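You operate a simulated robot arm through the tools that you are given. There is no shell and no other tool. Be economical: measure what you need, move in short steps, check, and stop when the job is done.

The job below is to be done with a simulated robot arm. You get a single attempt, and the scene is never put back.

## Task
Foam the white guide block on the rubber mat and scour the grease off.
Fine: use the green scouring pad and put it back; the block stays on the mat; leave the other blocks.

Only the result counts: the job must be done as asked and must still hold three seconds after the hand-in. Knocking over, shifting, dropping, spilling or breaking anything else fails it.

## Robot
A 6-joint arm with a two-finger parallel gripper, fixed in place. Base frame: the origin is at the foot of the arm, x ahead of it, y to its left, z up; the work surface is at about z = 0. Lengths are in mm, angles in degrees, forces in N, time in s.
With the tool pointing down near the work surface it reaches from about 140 to 580 mm from the base axis. Its first joint turns from -66.0 to 66.0 degrees. Payload 2.1 kg.
The TCP is the grasp point between the finger pads, 30 mm short of the fingertips. In the tool frame z runs along the fingers and y along their closing line. Largest opening 94 mm; finger width 28, thickness 10; the body of the gripper, 50 by 96 mm, starts 55 mm behind the TCP.
Orientation is told as [roll, pitch, yaw] about the base's x, y, z axes, in that order, counted from this pose: with the fingers straight down and closing along the base's y, the tool's x points along the base's -x, its y along +y and its z along -z.

## Interface
- The arm moves only by the tool servo_tool. Its arguments are lists of equal length, an entry for each row: "dp": the shift along the base's x, y, z in mm, a list of three; "dr": the turn, a rotation vector about the base's x, y, z in rad, a list of three; "gripper": the gripper command, from -1 (shut) to 1 (fully open), values between in proportion. In form: {"dp": [[tx, ty, tz], ...], "dr": [[wx, wy, wz], ...], "gripper": [gripper, ...]}. A call has 1 to 12 rows; each row is the pose to reach, as a shift and turn from the pose commanded when the call began. A row lasts 0.2 s, in which the tool goes at most 50 mm and 8.6 degrees; a call with a longer step from one row to the next is refused whole, and so is a gripper value outside its range. Where a pose cannot be reached the arm comes as near as it can. A force on the tool above 40 N (or 10 N above the force at the start of the call, whichever is more), or a blocked arm, ends the call early, and 0.2 s more pass. The fingers move at their own pace (about 72 mm/s each) and stop on an object; they squeeze with about 40 N. The grip force told is the motor's: it shows also when the fingers shut on nothing. Time passes only in rows, and 0.2 s behind the last, so rows that repeat a pose let the fingers close. The reply holds the time, the measured pose of the TCP, the force on the tool along the base axes, the opening and the grip force, in the units named above and with some noise, and new pictures: "views" is both (left out), scene, wrist or none.
- Cameras (640 x 400 px; columns grow to the right, rows downward): "scene" is fixed at [4.8, -357.5, 475.6]; the picture's right is [1.00, -0.04, 0.00], its down [-0.02, -0.66, -0.75] and it looks along [0.03, 0.75, -0.66] (base axes); focal length 214 px, centre (320, 200). "wrist" rides on the gripper at [76, 14, -103] in the tool frame; the picture's right is [-0.18, 0.98, 0.00], its down [-0.75, -0.14, -0.64] and it looks along [-0.63, -0.12, 0.77] (tool axes); focal length 243 px, centre (320, 200). There is no depth. A picture from a camera that has moved, and an enlarged one, comes with that camera's place and axes in the base frame and with its lens.
- close_up(camera, box): a new picture of the part [left, top, right, bottom] of that camera's present view, enlarged. The clock stands still meanwhile.
- hand_in(): hands the job in; it is judged then, once.

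Go step by step. Nothing tells you positions but the pictures and the camera data: compare them with the known pose of the tool, close in by small moves and look again before you grip or let go. The budget is 120 turns and 200 pictures, counting those below and the enlarged ones. Unless the task says otherwise, let go and move clear before handing in, and close with one line.

The tools are called after "Call:" by a JSON object that holds its "api" and its "payload". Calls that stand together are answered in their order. servo_tool: Moves the arm, as the interface text tells. Its arguments: {"type":"object","properties":{"dp":{"type":"array","items":{"type":"array","items":{"type":"number"}}},"dr":{"type":"array","items":{"type":"array","items":{"type":"number"}}},"gripper":{"type":"array","items":{"type":"number"}},"views":{"type":"string","enum":["both","scene","wrist","none"]}},"required":["dp","dr","gripper"]} The other tools are called the same way: close_up (camera, box) takes an enlarged picture of a part of a camera's view; hand_in () hands the job in.

At the start:

```text
time: 0.0
position: [254.1, -85.1, 399.8]
tcp_rot: [-0.1, -0.2, 0.0]
ft_force: [-0.1, 0.5, 0.5]
finger_gap: 93.8
grasp_force: 0.0
```

scene: 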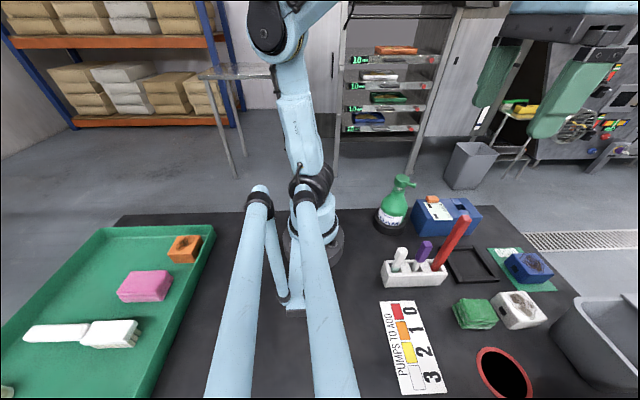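
wrist: 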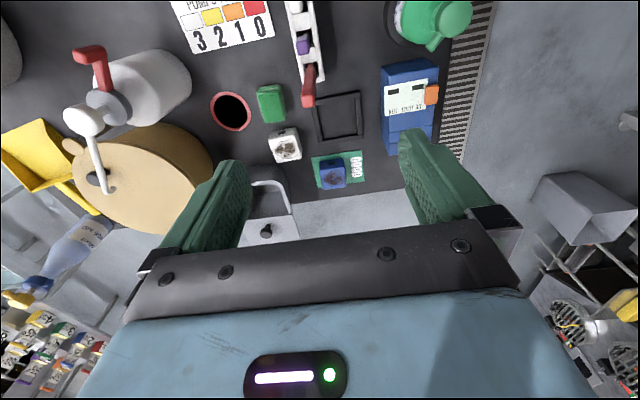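

I see a green pad, a greasy white block, a blue block on a green mat, a soap pump, a pumps card and a holder with rods. I'll look closer before moving.

Call:
{"api": "close_up", "payload": {"camera": "scene", "box": [360, 160, 580, 300]}}

Call:
{"api": "close_up", "payload": {"camera": "scene", "box": [360, 270, 640, 400]}}

Call:
{"api": "close_up", "payload": {"camera": "wrist", "box": [160, 0, 480, 200]}}

```text
2.86 times, centred on (470, 230) of scene
camera zoom: at [4.8, -357.5, 475.6], right [1.0, -0.04, 0.0], down [-0.02, -0.66, -0.75], along [0.03, 0.75, -0.66], focal length 613 px, centre (-109, 114)
```

zoom: 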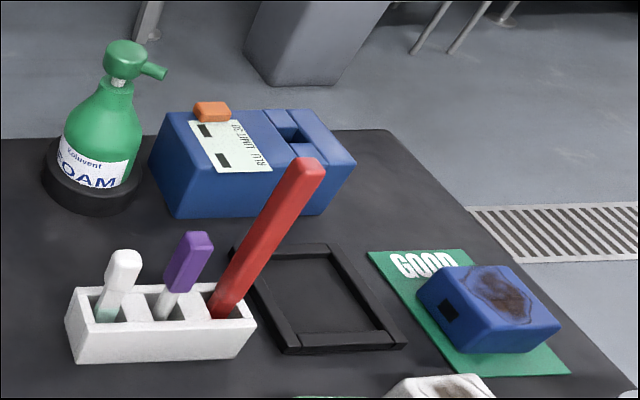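

```text
2.29 times, centred on (500, 335) of scene
camera zoom: at [4.8, -357.5, 475.6], right [1.0, -0.04, 0.0], down [-0.02, -0.66, -0.75], along [0.03, 0.75, -0.66], focal length 490 px, centre (-91, -109)
```

zoom: 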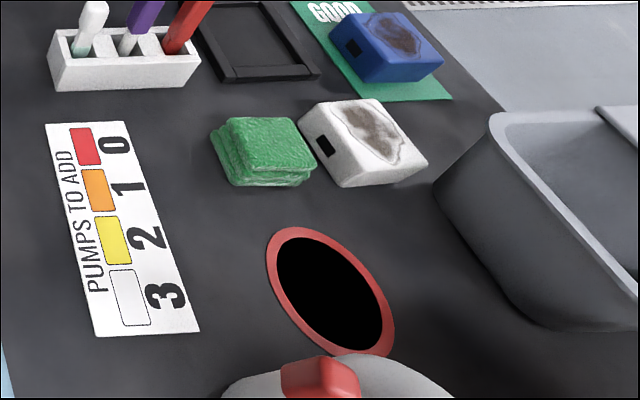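

```text
2.00 times, centred on (320, 100) of wrist
camera zoom: at [179.0, -69.5, 502.6], right [0.18, 0.98, 0.0], down [0.75, -0.14, 0.64], along [0.63, -0.12, -0.77], focal length 485 px, centre (320, 400)
```

zoom: 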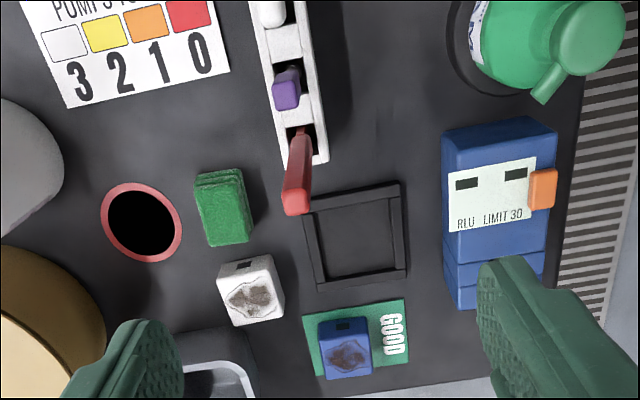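

The white block sits near (407,-192), the pad near (320,-192), and the foam bottle near (225,52). I'll inspect the other items and the bottle before planning.

Call:
{"api": "close_up", "payload": {"camera": "wrist", "box": [0, 0, 280, 175]}}

Call:
{"api": "close_up", "payload": {"camera": "wrist", "box": [240, 80, 400, 190]}}

Call:
{"api": "close_up", "payload": {"camera": "scene", "box": [365, 165, 445, 245]}}

Call:
{"api": "close_up", "payload": {"camera": "scene", "box": [440, 280, 570, 340]}}

```text
2.29 times, centred on (140, 88) of wrist
camera zoom: at [179.0, -69.5, 502.6], right [0.18, 0.98, 0.0], down [0.75, -0.14, 0.64], along [0.63, -0.12, -0.77], focal length 555 px, centre (731, 457)
```

zoom: 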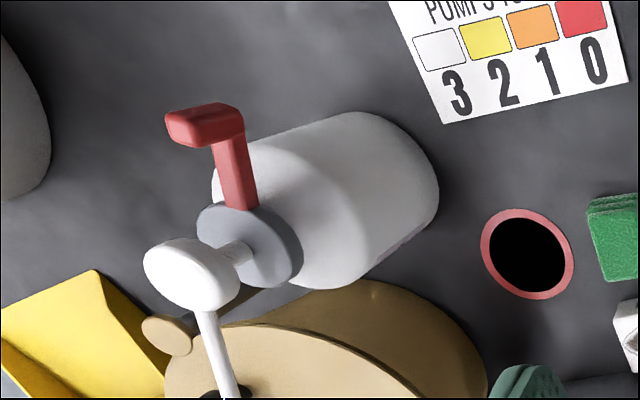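

```text
3.64 times, centred on (320, 135) of wrist
camera zoom: at [179.0, -69.5, 502.6], right [0.18, 0.98, 0.0], down [0.75, -0.14, 0.64], along [0.63, -0.12, -0.77], focal length 882 px, centre (320, 436)
```

zoom: 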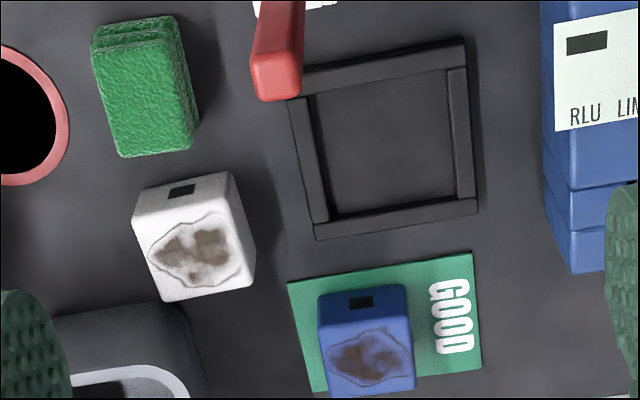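

```text
5.00 times, centred on (405, 205) of scene
camera zoom: at [4.8, -357.5, 475.6], right [1.0, -0.04, 0.0], down [-0.02, -0.66, -0.75], along [0.03, 0.75, -0.66], focal length 1072 px, centre (-105, 175)
```

zoom: 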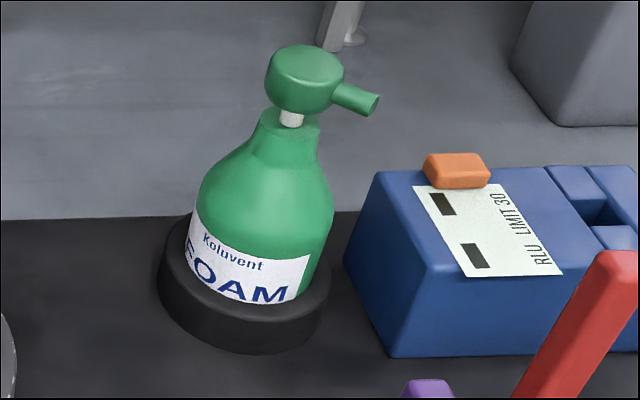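

```text
4.92 times, centred on (505, 310) of scene
camera zoom: at [4.8, -357.5, 475.6], right [1.0, -0.04, 0.0], down [-0.02, -0.66, -0.75], along [0.03, 0.75, -0.66], focal length 1056 px, centre (-591, -342)
```

zoom: 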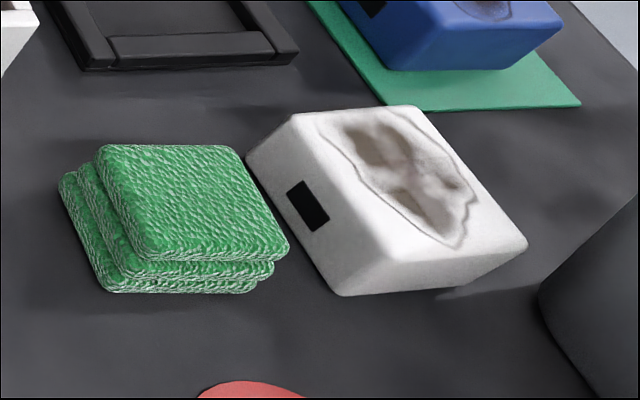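

The bottle seems to stand in a black ring with its nozzle toward +x. I'll move to view the bottle closer.

Call:
{"api": "servo_tool", "payload": {"dp": [[-20, 30, -20], [-40, 60, -40], [-60, 90, -60], [-80, 115, -85], [-94, 130, -100]], "dr": [[0, 0, 0], [0, 0, 0], [0, 0, 0], [0, 0, 0], [0, 0, 0]], "gripper": [1, 1, 1, 1, 1]}}

```text
time: 1.2
position: [159.8, 45.3, 297.5]
tcp_rot: [0.0, -0.1, -0.1]
ft_force: [-0.4, -1.2, -0.6]
finger_gap: 94.1
grasp_force: 0.0
camera wrist: at [85.0, 60.2, 402.3], right [0.18, 0.98, 0.0], down [0.75, -0.14, 0.64], along [0.63, -0.12, -0.77], focal length 243 px, centre (320, 200)
```

scene: 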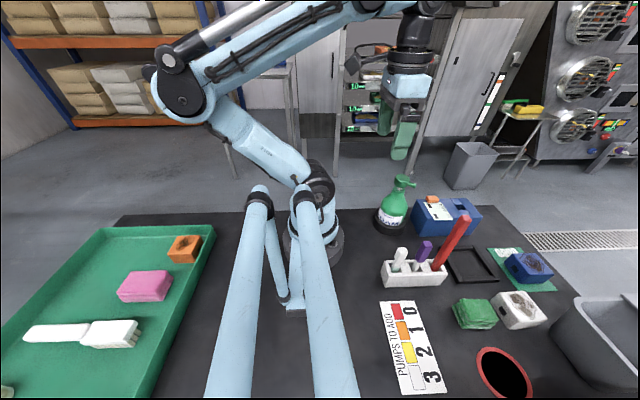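
wrist: 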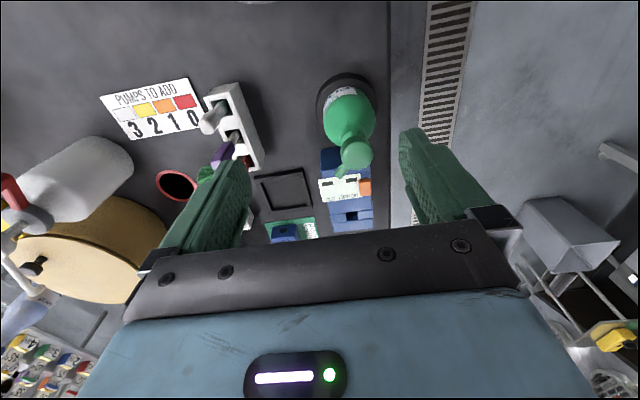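

I can see the bottle from behind and above in the wrist view. I'll enlarge it.

Call:
{"api": "close_up", "payload": {"camera": "wrist", "box": [270, 60, 430, 200]}}

Call:
{"api": "close_up", "payload": {"camera": "wrist", "box": [180, 70, 340, 170]}}

```text
2.86 times, centred on (350, 130) of wrist
camera zoom: at [85.0, 60.2, 402.3], right [0.18, 0.98, 0.0], down [0.75, -0.14, 0.64], along [0.63, -0.12, -0.77], focal length 693 px, centre (234, 400)
```

zoom: 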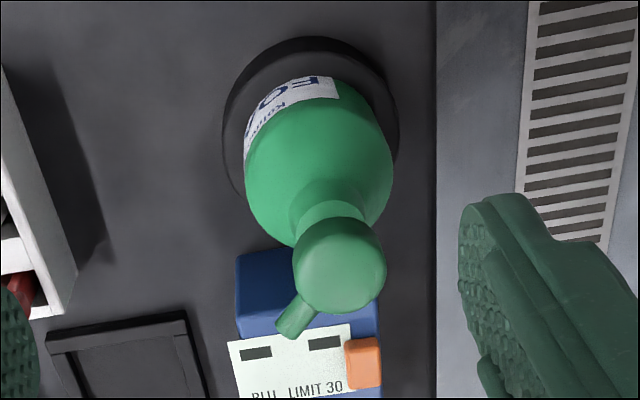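

```text
4.00 times, centred on (260, 120) of wrist
camera zoom: at [85.0, 60.2, 402.3], right [0.18, 0.98, 0.0], down [0.75, -0.14, 0.64], along [0.63, -0.12, -0.77], focal length 970 px, centre (560, 520)
```

zoom: 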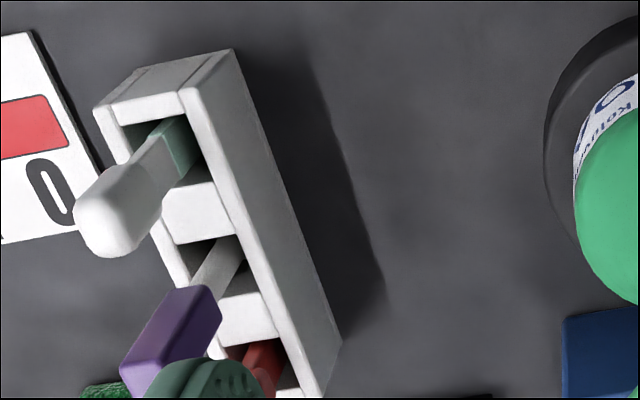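

I estimate the pump head at about (231,77,147) with its spout pointing toward +x/-y (about -48°). I'll hover over it with the closing line square to the spout.

Call:
{"api": "servo_tool", "payload": {"dp": [[12, 5, -10], [24, 10, -20], [36, 16, -30], [48, 21, -40], [60, 26, -50], [71, 32, -60], [71, 32, -67]], "dr": [[0, 0, -0.13], [0, 0, -0.26], [0, 0, -0.39], [0, 0, -0.52], [0, 0, -0.65], [0, 0, -0.78], [0, 0, -0.838]], "gripper": [1, 1, 1, 1, 1, 1, 1]}}

Call:
{"api": "close_up", "payload": {"camera": "scene", "box": [350, 120, 460, 250]}}

```text
time: 2.8
position: [233.2, 77.0, 232.5]
tcp_rot: [-0.1, -0.1, -47.9]
ft_force: [0.5, 0.2, -0.1]
finger_gap: 94.0
grasp_force: 0.1
camera wrist: at [192.4, 145.1, 335.7], right [0.85, 0.52, 0.0], down [0.4, -0.65, 0.64], along [0.33, -0.55, -0.77], focal length 243 px, centre (320, 200)
```

scene: 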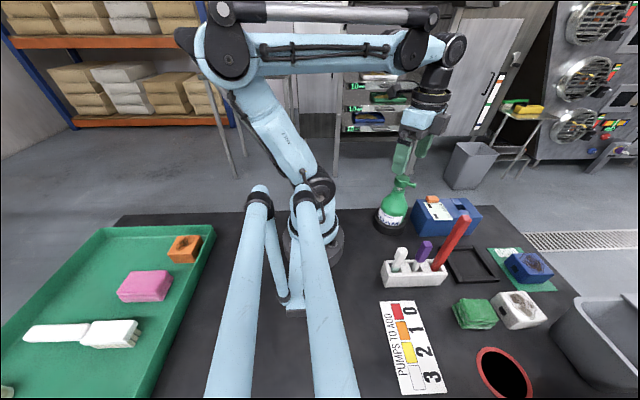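
wrist: 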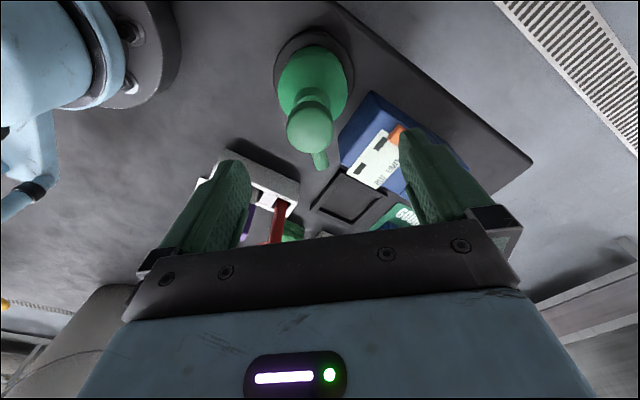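

```text
3.08 times, centred on (405, 185) of scene
camera zoom: at [4.8, -357.5, 475.6], right [1.0, -0.04, 0.0], down [-0.02, -0.66, -0.75], along [0.03, 0.75, -0.66], focal length 660 px, centre (58, 246)
```

zoom: 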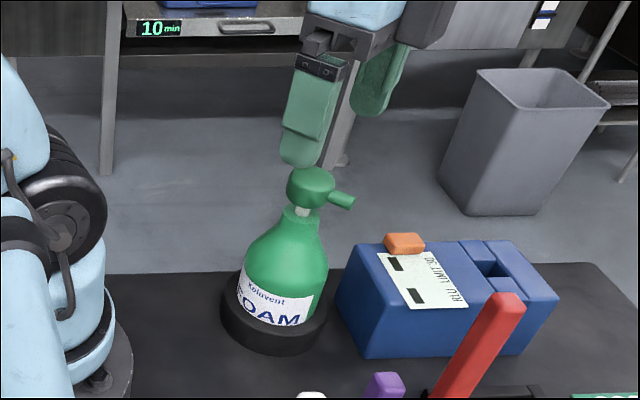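

The head refines to about (228,72). I'll shift slightly and descend so the fingers straddle it, still open.

Call:
{"api": "servo_tool", "payload": {"dp": [[-5, -4.5, -10], [-5, -4.5, -35], [-5, -4.5, -60]], "dr": [[0, 0, 0], [0, 0, 0], [0, 0, 0]], "gripper": [1, 1, 1]}}

Call:
{"api": "close_up", "payload": {"camera": "scene", "box": [360, 140, 440, 250]}}

Call:
{"api": "close_up", "payload": {"camera": "wrist", "box": [200, 0, 440, 240]}}

```text
time: 3.6
position: [226.6, 72.8, 172.5]
tcp_rot: [0.0, -0.1, -48.0]
ft_force: [0.2, -0.4, -0.7]
finger_gap: 93.8
grasp_force: 0.0
camera wrist: at [187.0, 139.9, 275.8], right [0.85, 0.52, 0.0], down [0.4, -0.65, 0.64], along [0.34, -0.55, -0.77], focal length 243 px, centre (320, 200)
```

scene: 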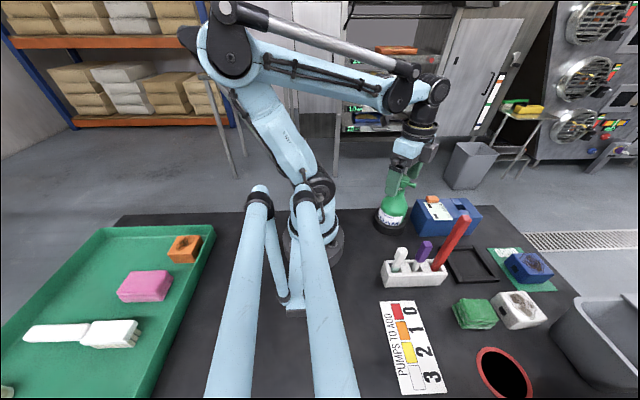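
wrist: 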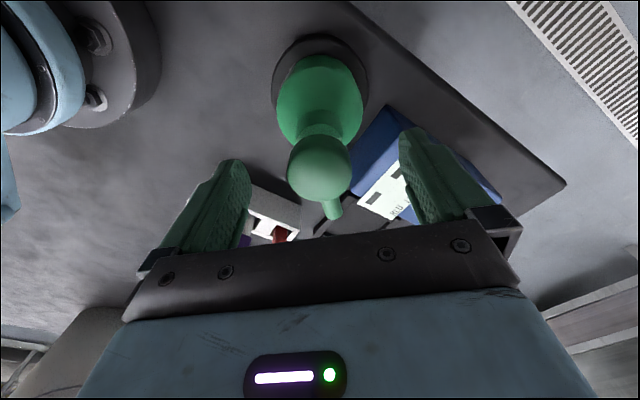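

```text
3.64 times, centred on (400, 195) of scene
camera zoom: at [4.8, -357.5, 475.6], right [1.0, -0.04, 0.0], down [-0.02, -0.66, -0.75], along [0.03, 0.75, -0.66], focal length 780 px, centre (29, 218)
```

zoom: 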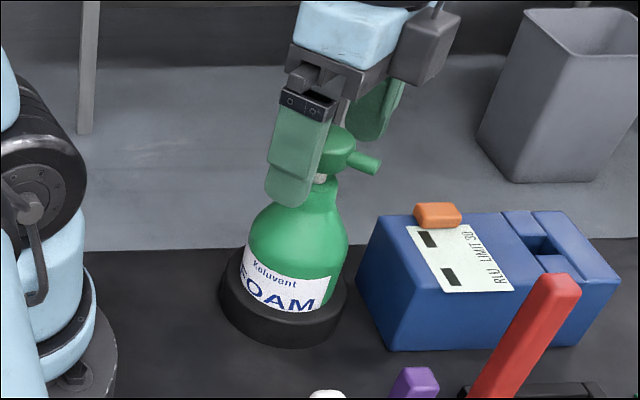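

```text
1.67 times, centred on (320, 120) of wrist
camera zoom: at [187.0, 139.9, 275.8], right [0.85, 0.52, 0.0], down [0.4, -0.65, 0.64], along [0.34, -0.55, -0.77], focal length 404 px, centre (320, 333)
```

zoom: 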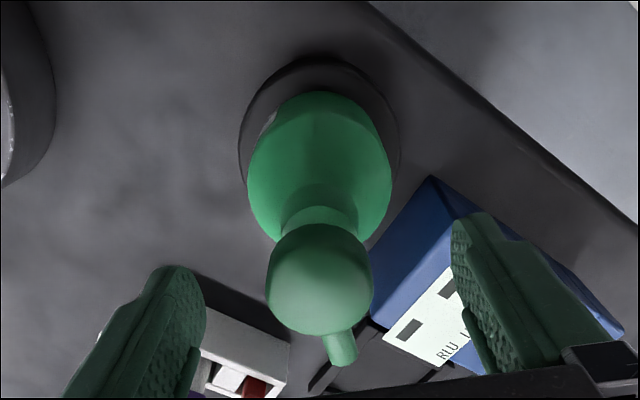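

The head is centred between the fingers at about z 154. I'll lower by 5 mm and close on it.

Call:
{"api": "servo_tool", "payload": {"dp": [[0, 0, -5], [0, 0, -5], [0, 0, -5], [0, 0, -5], [0, 0, -5]], "dr": [[0, 0, 0], [0, 0, 0], [0, 0, 0], [0, 0, 0], [0, 0, 0]], "gripper": [0.4, 0, -0.3, -1, -1]}}

Call:
{"api": "close_up", "payload": {"camera": "scene", "box": [360, 140, 440, 250]}}

```text
time: 4.8
position: [226.3, 72.8, 167.4]
tcp_rot: [0.0, -0.2, -48.0]
ft_force: [3.2, 1.5, -0.8]
finger_gap: 33.8
grasp_force: 44.8
camera wrist: at [187.3, 139.9, 271.0], right [0.85, 0.52, 0.0], down [0.4, -0.65, 0.64], along [0.34, -0.55, -0.77], focal length 243 px, centre (320, 200)
```

scene: 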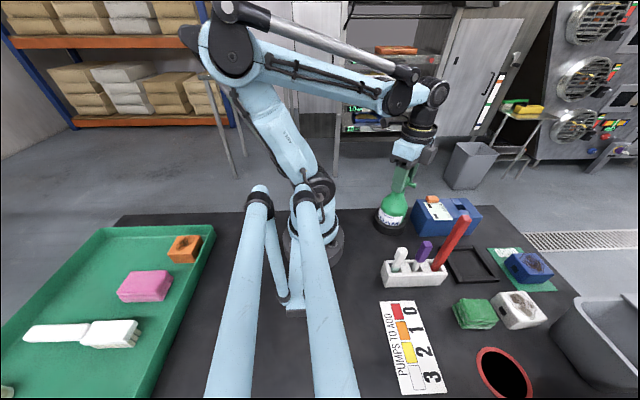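
wrist: 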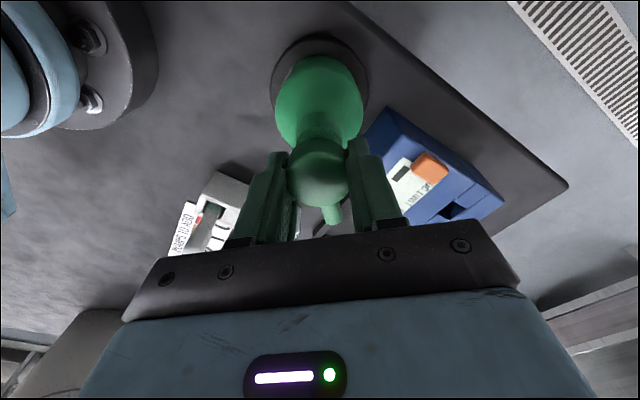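

```text
3.64 times, centred on (400, 195) of scene
camera zoom: at [4.8, -357.5, 475.6], right [1.0, -0.04, 0.0], down [-0.02, -0.66, -0.75], along [0.03, 0.75, -0.66], focal length 780 px, centre (29, 218)
```

zoom: 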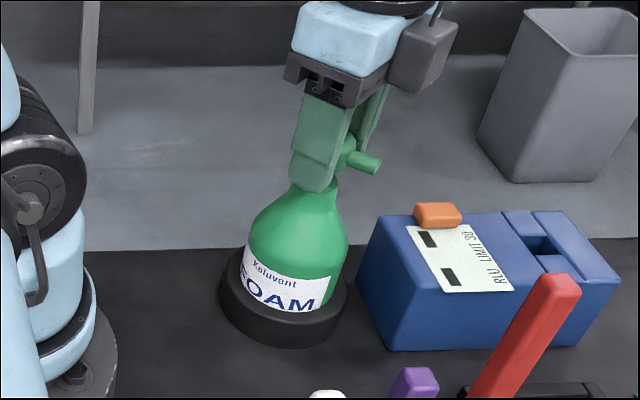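

The head is held (34 mm). I'll lift 40 mm slowly and see whether the bottle comes out of the ring.

Call:
{"api": "servo_tool", "payload": {"dp": [[0, 0, 5], [0, 0, 15], [0, 0, 27], [0, 0, 40]], "dr": [[0, 0, 0], [0, 0, 0], [0, 0, 0], [0, 0, 0]], "gripper": [-1, -1, -1, -1], "views": "none"}}

Call:
{"api": "close_up", "payload": {"camera": "scene", "box": [360, 130, 440, 250]}}

```text
time: 5.8
position: [226.5, 71.4, 208.8]
tcp_rot: [-0.1, -0.1, -48.0]
ft_force: [0.5, -0.2, -0.4]
finger_gap: 0.0
grasp_force: 33.3
```

```text
3.33 times, centred on (400, 190) of scene
camera zoom: at [4.8, -357.5, 475.6], right [1.0, -0.04, 0.0], down [-0.02, -0.66, -0.75], along [0.03, 0.75, -0.66], focal length 715 px, centre (53, 233)
```

zoom: 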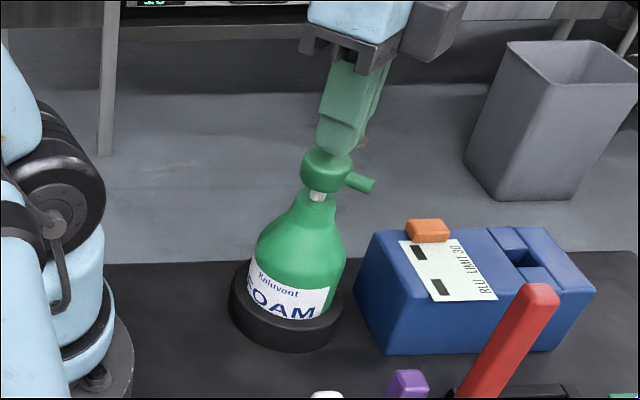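

The fingers slipped off the head; the bottle didn't rise. I'll re-grip lower on the head and pull gently while reading the force to learn whether it's fixed.

Call:
{"api": "servo_tool", "payload": {"dp": [[0, 0, 0], [0, 0, 0], [0, 0, 0], [0, 1, -20], [0, 1, -45], [0, 1, -52], [0, 1, -52], [0, 1, -52], [0, 1, -52], [0, 1, -52], [0, 1, -49]], "dr": [[0, 0, 0], [0, 0, 0], [0, 0, 0], [0, 0, 0], [0, 0, 0], [0, 0, 0], [0, 0, 0], [0, 0, 0], [0, 0, 0], [0, 0, 0], [0, 0, 0]], "gripper": [0.5, 1, 1, 1, 1, 1, 0, -1, -1, -1, -1], "views": "none"}}

Call:
{"api": "close_up", "payload": {"camera": "scene", "box": [360, 130, 440, 250]}}

```text
time: 8.2
position: [225.7, 73.9, 158.0]
tcp_rot: [0.0, -0.1, -48.0]
ft_force: [-3.9, -3.8, -23.5]
finger_gap: 34.0
grasp_force: 45.0
```

```text
3.33 times, centred on (400, 190) of scene
camera zoom: at [4.8, -357.5, 475.7], right [1.0, -0.04, 0.0], down [-0.02, -0.66, -0.75], along [0.03, 0.75, -0.66], focal length 715 px, centre (53, 233)
```

zoom: 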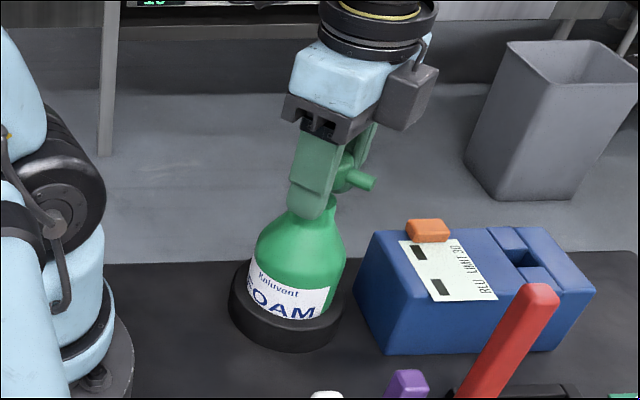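

The pull reads about 23 N with no slip yet. I'll pull a few mm further to see whether it yields.

Call:
{"api": "servo_tool", "payload": {"dp": [[0, 0, 1.5], [0, 0, 3]], "dr": [[0, 0, 0], [0, 0, 0]], "gripper": [-1, -1], "views": "none"}}

Call:
{"api": "close_up", "payload": {"camera": "scene", "box": [360, 130, 440, 250]}}

```text
time: 8.8
position: [225.4, 74.6, 159.5]
tcp_rot: [0.0, -0.1, -48.0]
ft_force: [0.6, 2.0, -17.2]
finger_gap: 34.3
grasp_force: 44.9
stopped in row 2: the force on the tool passed its limit (the readings are from after the stop); the commanded pose is now the measured one
```

```text
3.33 times, centred on (400, 190) of scene
camera zoom: at [4.8, -357.5, 475.7], right [1.0, -0.04, 0.0], down [-0.02, -0.66, -0.75], along [0.03, 0.75, -0.66], focal length 715 px, centre (53, 233)
```

zoom: 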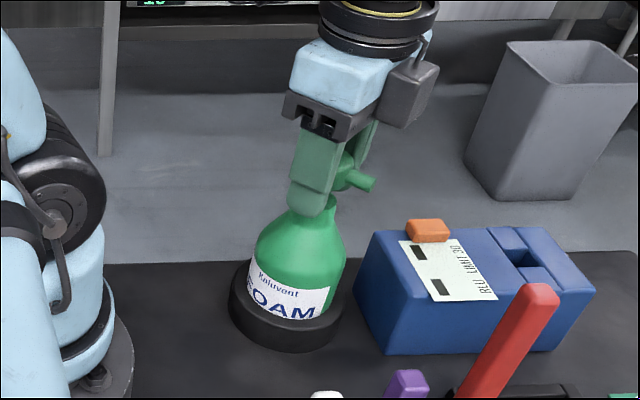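

The bottle is bolted down, and its spout (−45°) points straight at the framed black square centred near (379,−70). That framed square is evidently the rubber mat, so the block should be foamed there. I'll release the head, rise and look over the block.

Call:
{"api": "servo_tool", "payload": {"dp": [[0, 0, 0], [0, 0, 0], [0, 0, 0], [0, 0, 45], [0, 0, 90], [20, -30, 120], [45, -60, 130], [70, -90, 140]], "dr": [[0, 0, 0], [0, 0, 0], [0, 0, 0], [0, 0, 0.1], [0, 0, 0.24], [0, 0, 0.38], [0, 0, 0.52], [0, 0, 0.66]], "gripper": [0, 1, 1, 1, 1, 1, 1, 1], "views": "none"}}

Call:
{"api": "servo_tool", "payload": {"dp": [[20, -35, -10], [40, -70, -20], [58, -105, -30], [58, -130, -40], [58, -155, -60]], "dr": [[0, 0, 0.1], [0, 0, 0.178], [0, 0, 0.178], [0, 0, 0.178], [0, 0, 0.178]], "gripper": [1, 1, 1, 1, 1], "views": "both"}}

```text
time: 10.6
position: [294.8, -17.1, 300.9]
tcp_rot: [0.0, -0.1, -10.1]
ft_force: [0.5, -0.5, -0.1]
finger_gap: 94.0
grasp_force: 0.0
```

```text
time: 11.8
position: [353.9, -172.3, 239.6]
tcp_rot: [0.1, -0.1, 0.1]
ft_force: [-0.4, 0.2, 0.7]
finger_gap: 94.0
grasp_force: 0.1
camera wrist: at [277.9, -156.7, 342.8], right [0.18, 0.98, 0.0], down [0.75, -0.14, 0.64], along [0.63, -0.12, -0.77], focal length 243 px, centre (320, 200)
```

scene: 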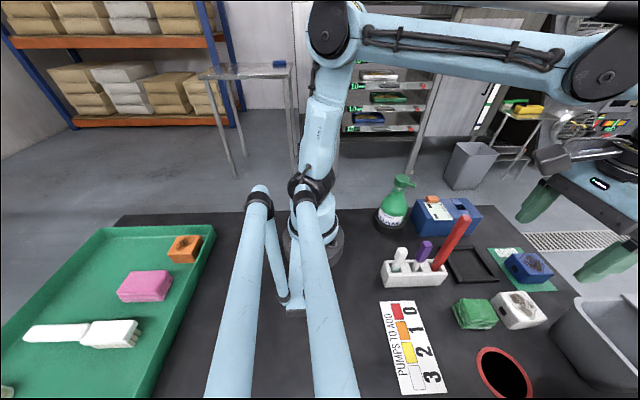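
wrist: 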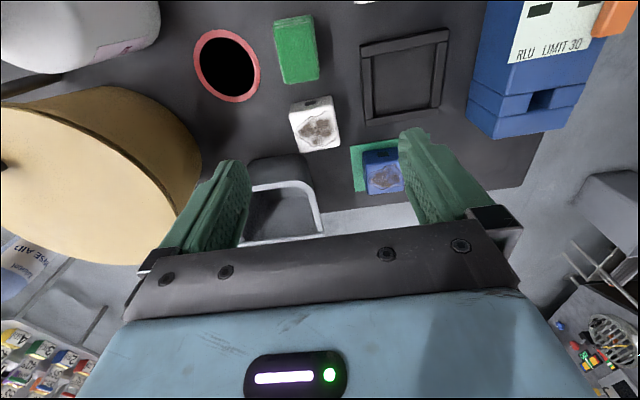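

I see block, pad and frame clearly. I'll enlarge to fix their positions.

Call:
{"api": "close_up", "payload": {"camera": "wrist", "box": [260, 0, 460, 200]}}

Call:
{"api": "close_up", "payload": {"camera": "wrist", "box": [340, 20, 460, 130]}}

```text
2.00 times, centred on (360, 100) of wrist
camera zoom: at [277.9, -156.7, 342.8], right [0.18, 0.98, 0.0], down [0.75, -0.14, 0.64], along [0.63, -0.12, -0.77], focal length 485 px, centre (240, 400)
```

zoom: 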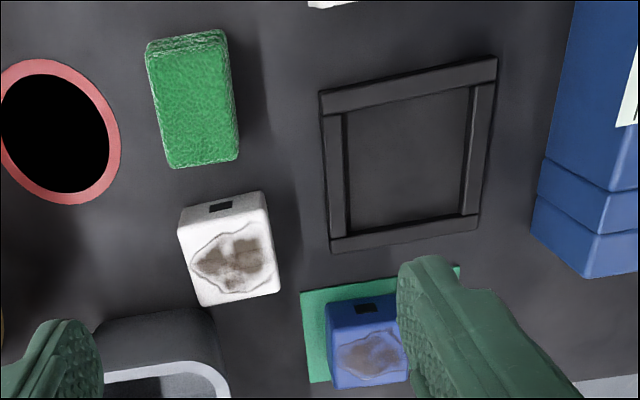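

```text
3.64 times, centred on (400, 75) of wrist
camera zoom: at [277.9, -156.7, 342.8], right [0.18, 0.98, 0.0], down [0.75, -0.14, 0.64], along [0.63, -0.12, -0.77], focal length 882 px, centre (29, 654)
```

zoom: 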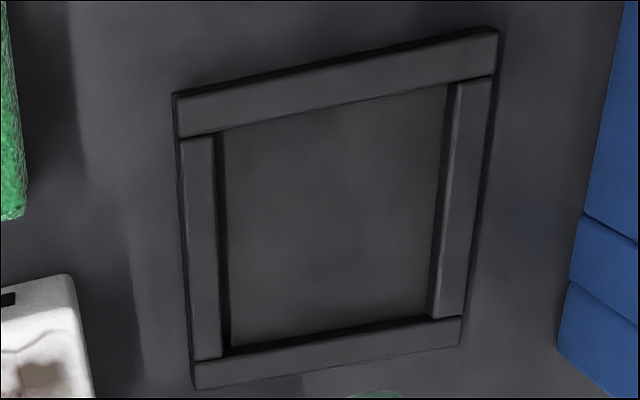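

Block centre is about (409,-189), square to the axes, ~38 mm tall; frame centre (380,-70) with ~76 mm interior. I'll come down over the block.

Call:
{"api": "servo_tool", "payload": {"dp": [[28, -8, -40], [55, -17, -80], [55, -17, -125], [55, -17, -150]], "dr": [[0, 0, 0], [0, 0, 0], [0, 0, 0], [0, 0, 0]], "gripper": [1, 1, 1, 1], "views": "both"}}

```text
time: 12.8
position: [409.0, -187.4, 89.2]
tcp_rot: [0.0, -0.1, 0.0]
ft_force: [0.0, 0.1, -0.5]
finger_gap: 93.7
grasp_force: 0.1
camera wrist: at [333.8, -172.3, 191.8], right [0.18, 0.98, 0.0], down [0.75, -0.14, 0.64], along [0.63, -0.12, -0.77], focal length 243 px, centre (320, 200)
```

scene: 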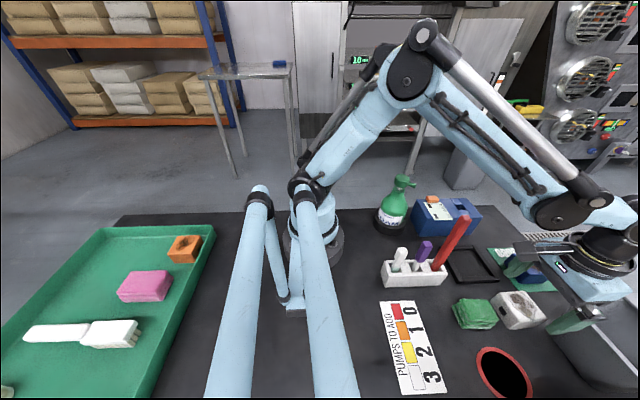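
wrist: 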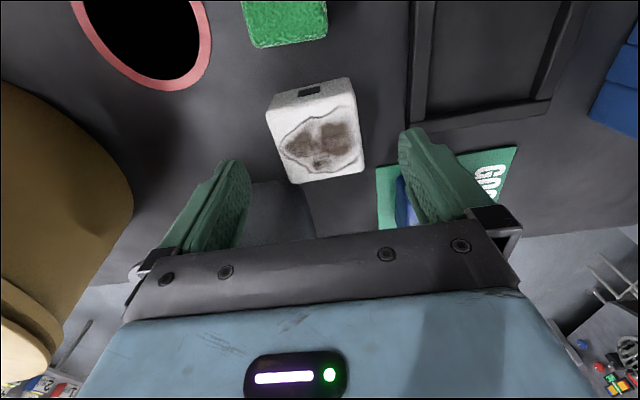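

The block is centred between the fingers and the basin is clear. I'll descend to z≈46 and close.

Call:
{"api": "servo_tool", "payload": {"dp": [[0, -1, -22], [0, -1, -43], [0, -1, -43], [0, -1, -43], [0, -1, -43]], "dr": [[0, 0, 0], [0, 0, 0], [0, 0, 0], [0, 0, 0], [0, 0, 0]], "gripper": [1, 1, 0.4, -1, -1], "views": "wrist"}}

```text
time: 14.0
position: [409.0, -188.9, 46.5]
tcp_rot: [0.0, 0.0, 0.1]
ft_force: [1.0, -1.3, 19.1]
finger_gap: 58.5
grasp_force: 40.1
camera wrist: at [333.5, -173.8, 149.9], right [0.18, 0.98, 0.0], down [0.75, -0.14, 0.64], along [0.63, -0.12, -0.77], focal length 243 px, centre (320, 200)
```

wrist: 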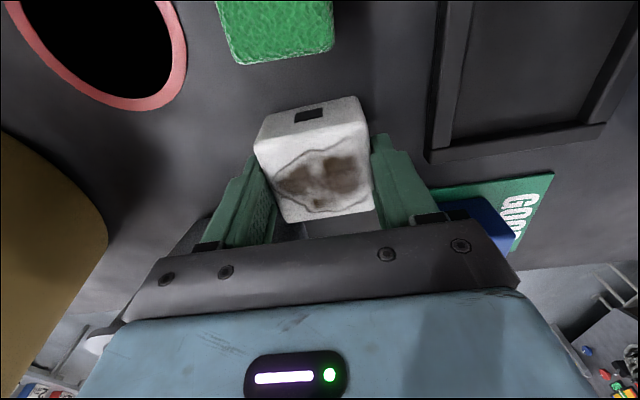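

Gripped (58.5 mm). Next I lift the block and carry it over the framed mat.

Call:
{"api": "servo_tool", "payload": {"dp": [[0, 0, 10], [0, 0, 35], [0, 0, 60], [-8, 35, 65], [-17, 70, 65], [-25, 100, 65], [-29, 119, 60]], "dr": [[0, 0, 0], [0, 0, 0], [0, 0, 0], [0, 0, 0], [0, 0, 0], [0, 0, 0], [0, 0, 0]], "gripper": [-1, -1, -1, -1, -1, -1, -1], "views": "both"}}

```text
time: 15.6
position: [380.5, -69.2, 106.4]
tcp_rot: [0.0, -0.1, 0.0]
ft_force: [0.0, 0.0, 0.5]
finger_gap: 0.0
grasp_force: 32.9
camera wrist: at [304.7, -54.2, 210.1], right [0.18, 0.98, 0.0], down [0.75, -0.14, 0.64], along [0.63, -0.12, -0.77], focal length 243 px, centre (320, 200)
```

scene: 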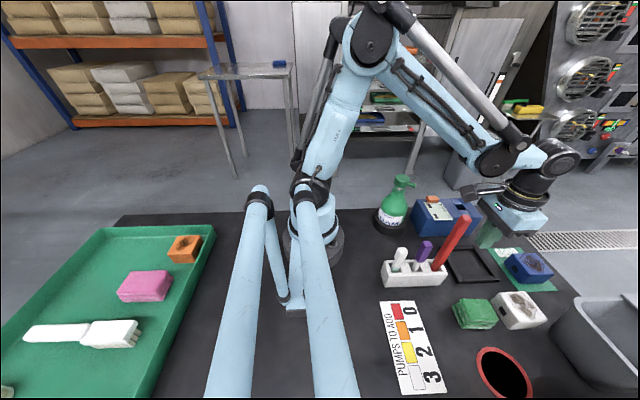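
wrist: 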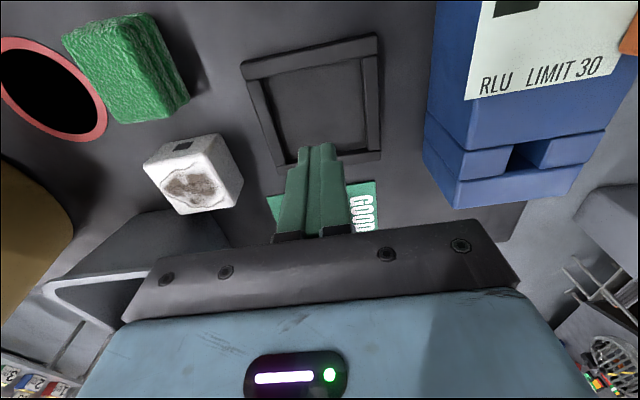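

The block slipped out while lifting; it's still at its place. I'll return, grip lower, and test the pull with force readings.

Call:
{"api": "servo_tool", "payload": {"dp": [[0, 0, 10], [10, -40, 10], [20, -80, 10], [28.5, -119.5, 5], [28.5, -119.5, -10]], "dr": [[0, 0, 0], [0, 0, 0], [0, 0, 0], [0, 0, 0], [0, 0, 0]], "gripper": [0, 1, 1, 1, 1], "views": "wrist"}}

Call:
{"api": "close_up", "payload": {"camera": "scene", "box": [440, 270, 580, 350]}}

```text
time: 16.8
position: [408.5, -188.3, 96.2]
tcp_rot: [0.0, -0.1, 0.0]
ft_force: [1.0, 0.0, 0.3]
finger_gap: 94.2
grasp_force: 0.1
camera wrist: at [333.1, -174.3, 199.7], right [0.18, 0.98, 0.0], down [0.75, -0.14, 0.64], along [0.63, -0.12, -0.77], focal length 243 px, centre (320, 200)
```

wrist: 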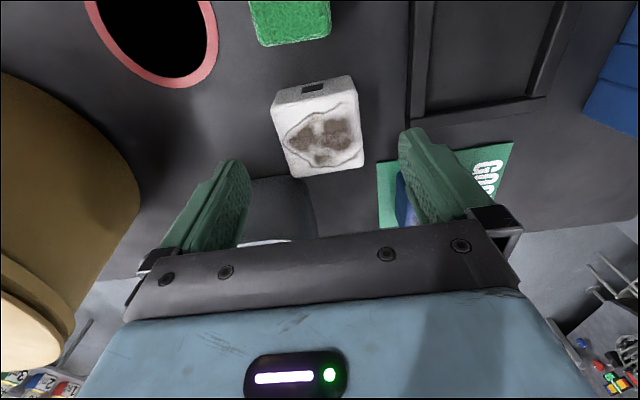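

```text
4.57 times, centred on (510, 310) of scene
camera zoom: at [4.8, -357.5, 475.6], right [1.0, -0.04, 0.0], down [-0.02, -0.66, -0.75], along [0.03, 0.75, -0.66], focal length 980 px, centre (-549, -303)
```

zoom: 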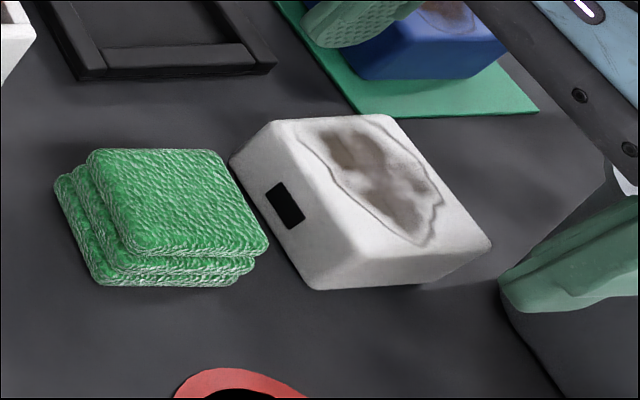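

The block is unmoved. Gripping lower at z≈35 with a 3 mm pull.

Call:
{"api": "servo_tool", "payload": {"dp": [[0, -1, -30], [0, -1, -61], [0, -1, -61], [0, -1, -61], [0, -1, -61]], "dr": [[0, 0, 0], [0, 0, 0], [0, 0, 0], [0, 0, 0], [0, 0, 0]], "gripper": [1, 1, 0.4, -1, -1], "views": "none"}}

Call:
{"api": "servo_tool", "payload": {"dp": [[0, 0, 2], [0, 0, 4]], "dr": [[0, 0, 0], [0, 0, 0]], "gripper": [-1, -1], "views": "wrist"}}

```text
time: 17.4
position: [409.2, -189.0, 40.1]
tcp_rot: [-0.1, -0.2, -0.1]
ft_force: [-3.8, 2.3, 18.4]
finger_gap: 65.6
grasp_force: 0.0
stopped in row 3: the force on the tool passed its limit (the readings are from after the stop); the commanded pose is now the measured one
```

```text
time: 18.0
position: [409.2, -189.8, 42.9]
tcp_rot: [0.0, -0.2, 0.0]
ft_force: [0.0, 0.1, -3.3]
finger_gap: 62.0
grasp_force: 39.8
camera wrist: at [333.7, -175.0, 146.2], right [0.18, 0.98, 0.0], down [0.75, -0.14, 0.64], along [0.63, -0.12, -0.76], focal length 243 px, centre (320, 200)
```

wrist: 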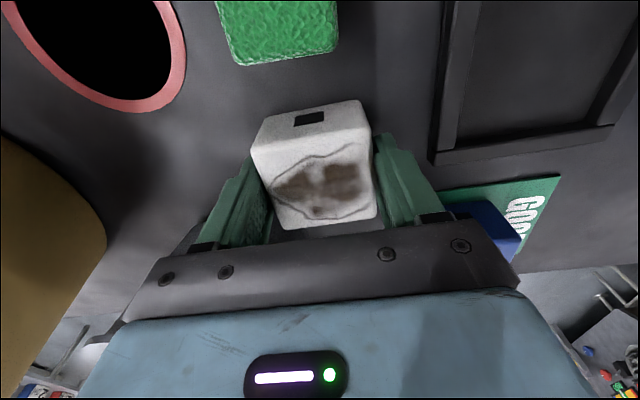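

Now only −3.3 N is carried at 62 mm gap, so the block may be lifting. I'll raise 10 mm slowly and look.

Call:
{"api": "servo_tool", "payload": {"dp": [[0, 0, 2], [0, 0, 4], [0, 0, 7], [0, 0, 10], [0, 0, 10]], "dr": [[0, 0, 0], [0, 0, 0], [0, 0, 0], [0, 0, 0], [0, 0, 0]], "gripper": [-1, -1, -1, -1, -1], "views": "wrist"}}

Call:
{"api": "close_up", "payload": {"camera": "scene", "box": [440, 270, 580, 350]}}

```text
time: 19.2
position: [408.0, -190.1, 53.7]
tcp_rot: [0.0, -0.2, 0.0]
ft_force: [-0.2, -0.6, -3.8]
finger_gap: 62.2
grasp_force: 40.1
camera wrist: at [333.6, -174.9, 156.3], right [0.18, 0.98, 0.0], down [0.75, -0.14, 0.64], along [0.63, -0.12, -0.76], focal length 243 px, centre (320, 200)
```

wrist: 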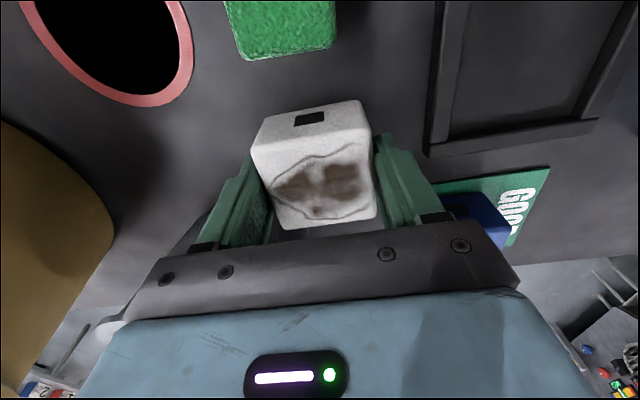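

```text
4.57 times, centred on (510, 310) of scene
camera zoom: at [4.8, -357.5, 475.6], right [1.0, -0.04, 0.0], down [-0.02, -0.66, -0.75], along [0.03, 0.75, -0.66], focal length 980 px, centre (-549, -303)
```

zoom: 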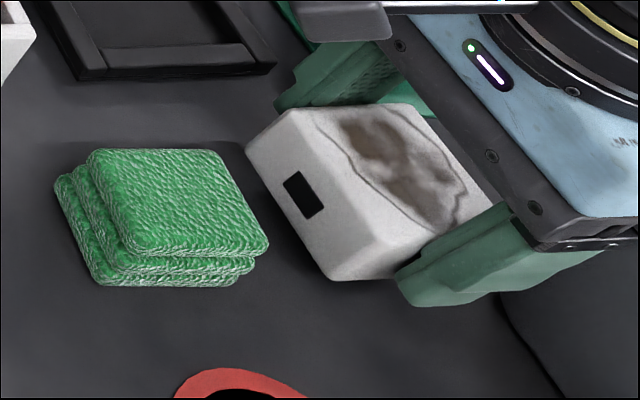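

The block is firmly held now. I'll lift more and carry it slowly over the framed mat at (380,-70).

Call:
{"api": "servo_tool", "payload": {"dp": [[0, 0, 12], [0, 0, 25], [-5, 20, 27], [-10, 40, 27], [-15, 60, 27], [-20, 80, 27], [-24, 100, 27], [-28, 120, 27], [-28, 120, 27]], "dr": [[0, 0, 0], [0, 0, 0], [0, 0, 0], [0, 0, 0], [0, 0, 0], [0, 0, 0], [0, 0, 0], [0, 0, 0], [0, 0, 0]], "gripper": [-1, -1, -1, -1, -1, -1, -1, -1, -1], "views": "both"}}

Call:
{"api": "close_up", "payload": {"camera": "scene", "box": [420, 220, 560, 300]}}

```text
time: 21.2
position: [381.1, -70.8, 81.0]
tcp_rot: [0.0, -0.1, 0.0]
ft_force: [0.0, 0.0, -2.9]
finger_gap: 62.0
grasp_force: 39.6
camera wrist: at [305.8, -54.3, 183.7], right [0.18, 0.98, 0.0], down [0.75, -0.14, 0.64], along [0.63, -0.12, -0.76], focal length 243 px, centre (320, 200)
```

scene: 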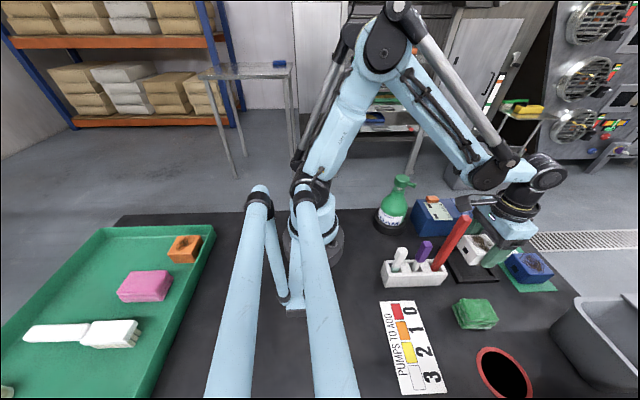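
wrist: 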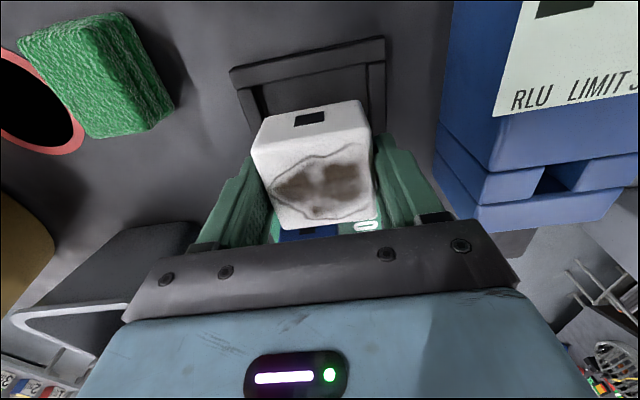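

```text
4.57 times, centred on (490, 260) of scene
camera zoom: at [4.8, -357.5, 475.6], right [1.0, -0.04, 0.0], down [-0.02, -0.66, -0.75], along [0.03, 0.75, -0.66], focal length 980 px, centre (-457, -74)
```

zoom: 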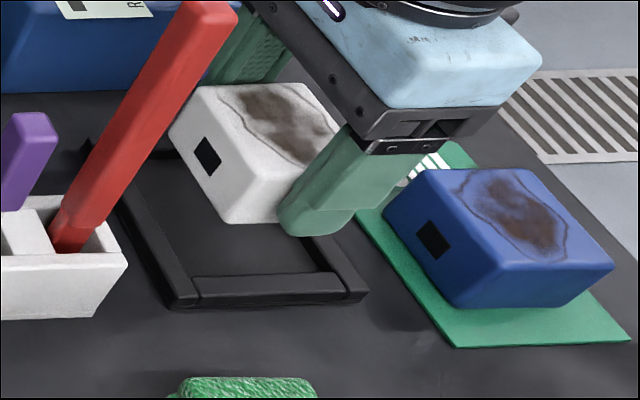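

The block hangs over the frame centre. I'll lower it gently.

Call:
{"api": "servo_tool", "payload": {"dp": [[0, 0, -12], [0, 0, -24], [0, 0, -32], [0, 0, -35], [0, 0, -37]], "dr": [[0, 0, 0], [0, 0, 0], [0, 0, 0], [0, 0, 0], [0, 0, 0]], "gripper": [-1, -1, -1, -1, -1], "views": "wrist"}}

Call:
{"api": "close_up", "payload": {"camera": "scene", "box": [420, 220, 560, 300]}}

```text
time: 22.4
position: [380.5, -69.3, 44.0]
tcp_rot: [-0.2, -0.2, 0.1]
ft_force: [-3.5, -1.3, 27.6]
finger_gap: 62.0
grasp_force: 39.9
camera wrist: at [305.7, -54.9, 147.0], right [0.18, 0.98, 0.0], down [0.75, -0.14, 0.64], along [0.63, -0.12, -0.76], focal length 243 px, centre (320, 200)
```

wrist: 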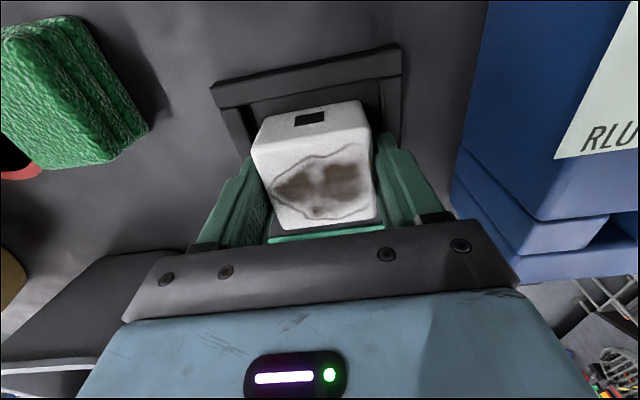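

```text
4.57 times, centred on (490, 260) of scene
camera zoom: at [4.7, -357.5, 475.7], right [1.0, -0.04, 0.0], down [-0.02, -0.66, -0.75], along [0.03, 0.75, -0.66], focal length 980 px, centre (-457, -74)
```

zoom: 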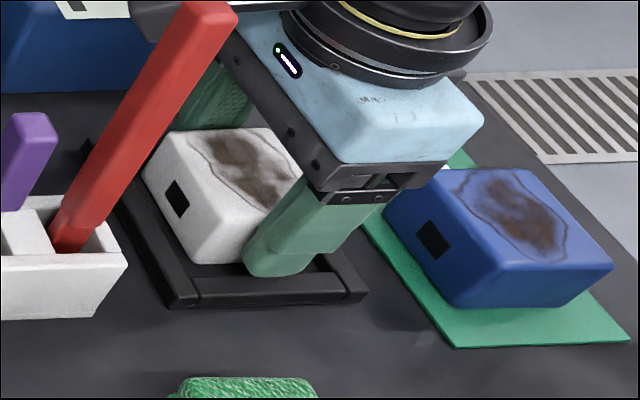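

It's in contact inside the frame. I'll ease off 1 mm, open, and rise.

Call:
{"api": "servo_tool", "payload": {"dp": [[0, 0, 1], [0, 0, 1], [0, 0, 1], [0, 0, 1], [0, 0, 25], [0, 0, 60], [0, 0, 100]], "dr": [[0, 0, 0], [0, 0, 0], [0, 0, 0], [0, 0, 0], [0, 0, 0], [0, 0, 0], [0, 0, 0]], "gripper": [-1, 0.5, 1, 1, 1, 1, 1], "views": "wrist"}}

Call:
{"api": "close_up", "payload": {"camera": "scene", "box": [420, 220, 560, 300]}}

```text
time: 24.0
position: [380.1, -70.5, 142.0]
tcp_rot: [0.0, -0.1, 0.0]
ft_force: [-0.9, -0.4, 0.0]
finger_gap: 94.0
grasp_force: 0.0
camera wrist: at [305.1, -54.3, 245.9], right [0.18, 0.98, 0.0], down [0.75, -0.14, 0.64], along [0.63, -0.12, -0.76], focal length 243 px, centre (320, 200)
```

wrist: 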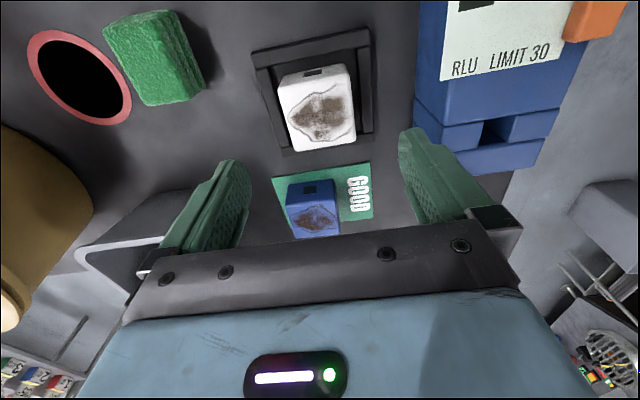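

```text
4.57 times, centred on (490, 260) of scene
camera zoom: at [4.8, -357.5, 475.6], right [1.0, -0.04, 0.0], down [-0.02, -0.66, -0.75], along [0.03, 0.75, -0.66], focal length 980 px, centre (-457, -74)
```

zoom: 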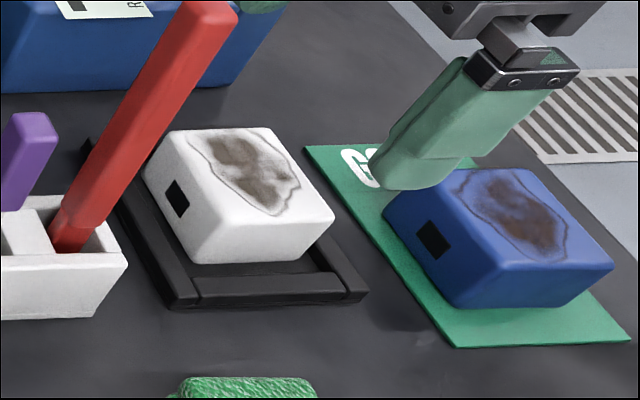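

The block sits inside the frame. Next I go to above the pump head with fingers shut.

Call:
{"api": "servo_tool", "payload": {"dp": [[0, 0, 45], [0, 0, 90], [-20, 20, 120], [-50, 50, 130], [-80, 80, 130], [-110, 105, 130], [-135, 125, 125], [-153, 143, 115], [-153, 143, 90]], "dr": [[0, 0, 0], [0, 0, 0], [0, 0, 0], [0, 0, 0], [0, 0, 0], [0, 0, 0], [0, 0, 0], [0, 0, 0], [0, 0, 0]], "gripper": [1, 0, -1, -1, -1, -1, -1, -1, -1], "views": "both"}}

Call:
{"api": "close_up", "payload": {"camera": "scene", "box": [360, 130, 440, 250]}}

```text
time: 26.0
position: [229.2, 72.9, 232.3]
tcp_rot: [0.0, -0.2, 0.0]
ft_force: [0.3, 0.9, 0.4]
finger_gap: 0.0
grasp_force: 33.1
camera wrist: at [153.4, 88.5, 335.3], right [0.18, 0.98, 0.0], down [0.75, -0.14, 0.64], along [0.63, -0.12, -0.76], focal length 243 px, centre (320, 200)
```

scene: 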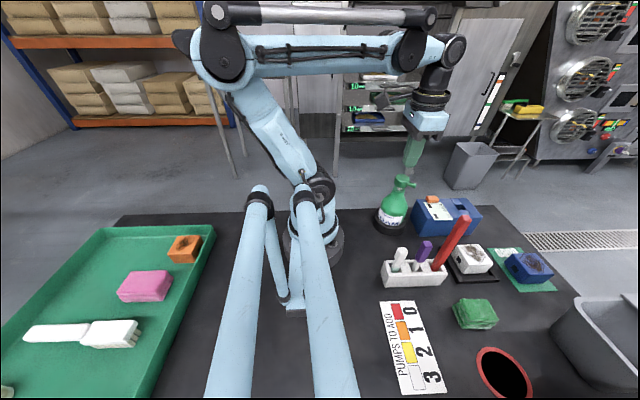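
wrist: 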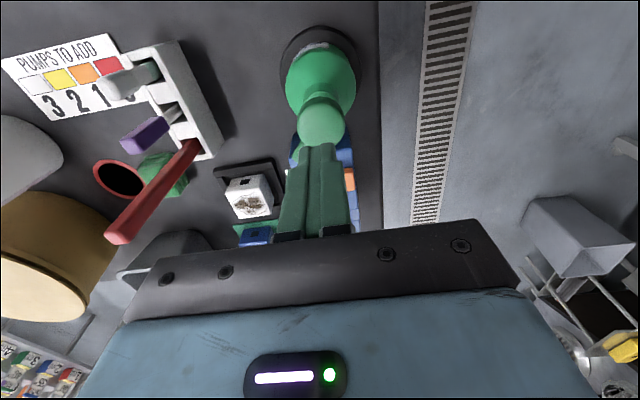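

```text
3.33 times, centred on (400, 190) of scene
camera zoom: at [4.8, -357.5, 475.6], right [1.0, -0.04, 0.0], down [-0.02, -0.66, -0.75], along [0.03, 0.75, -0.66], focal length 715 px, centre (53, 233)
```

zoom: 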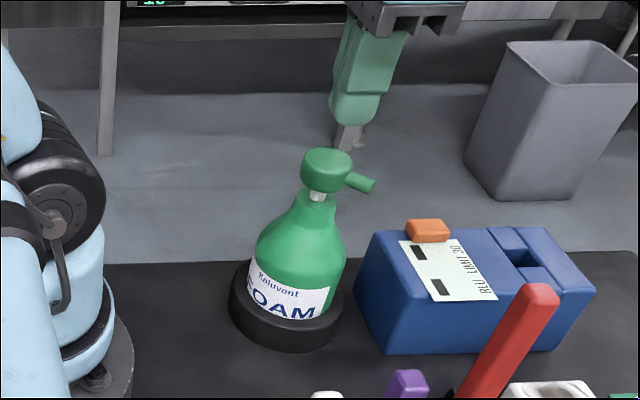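

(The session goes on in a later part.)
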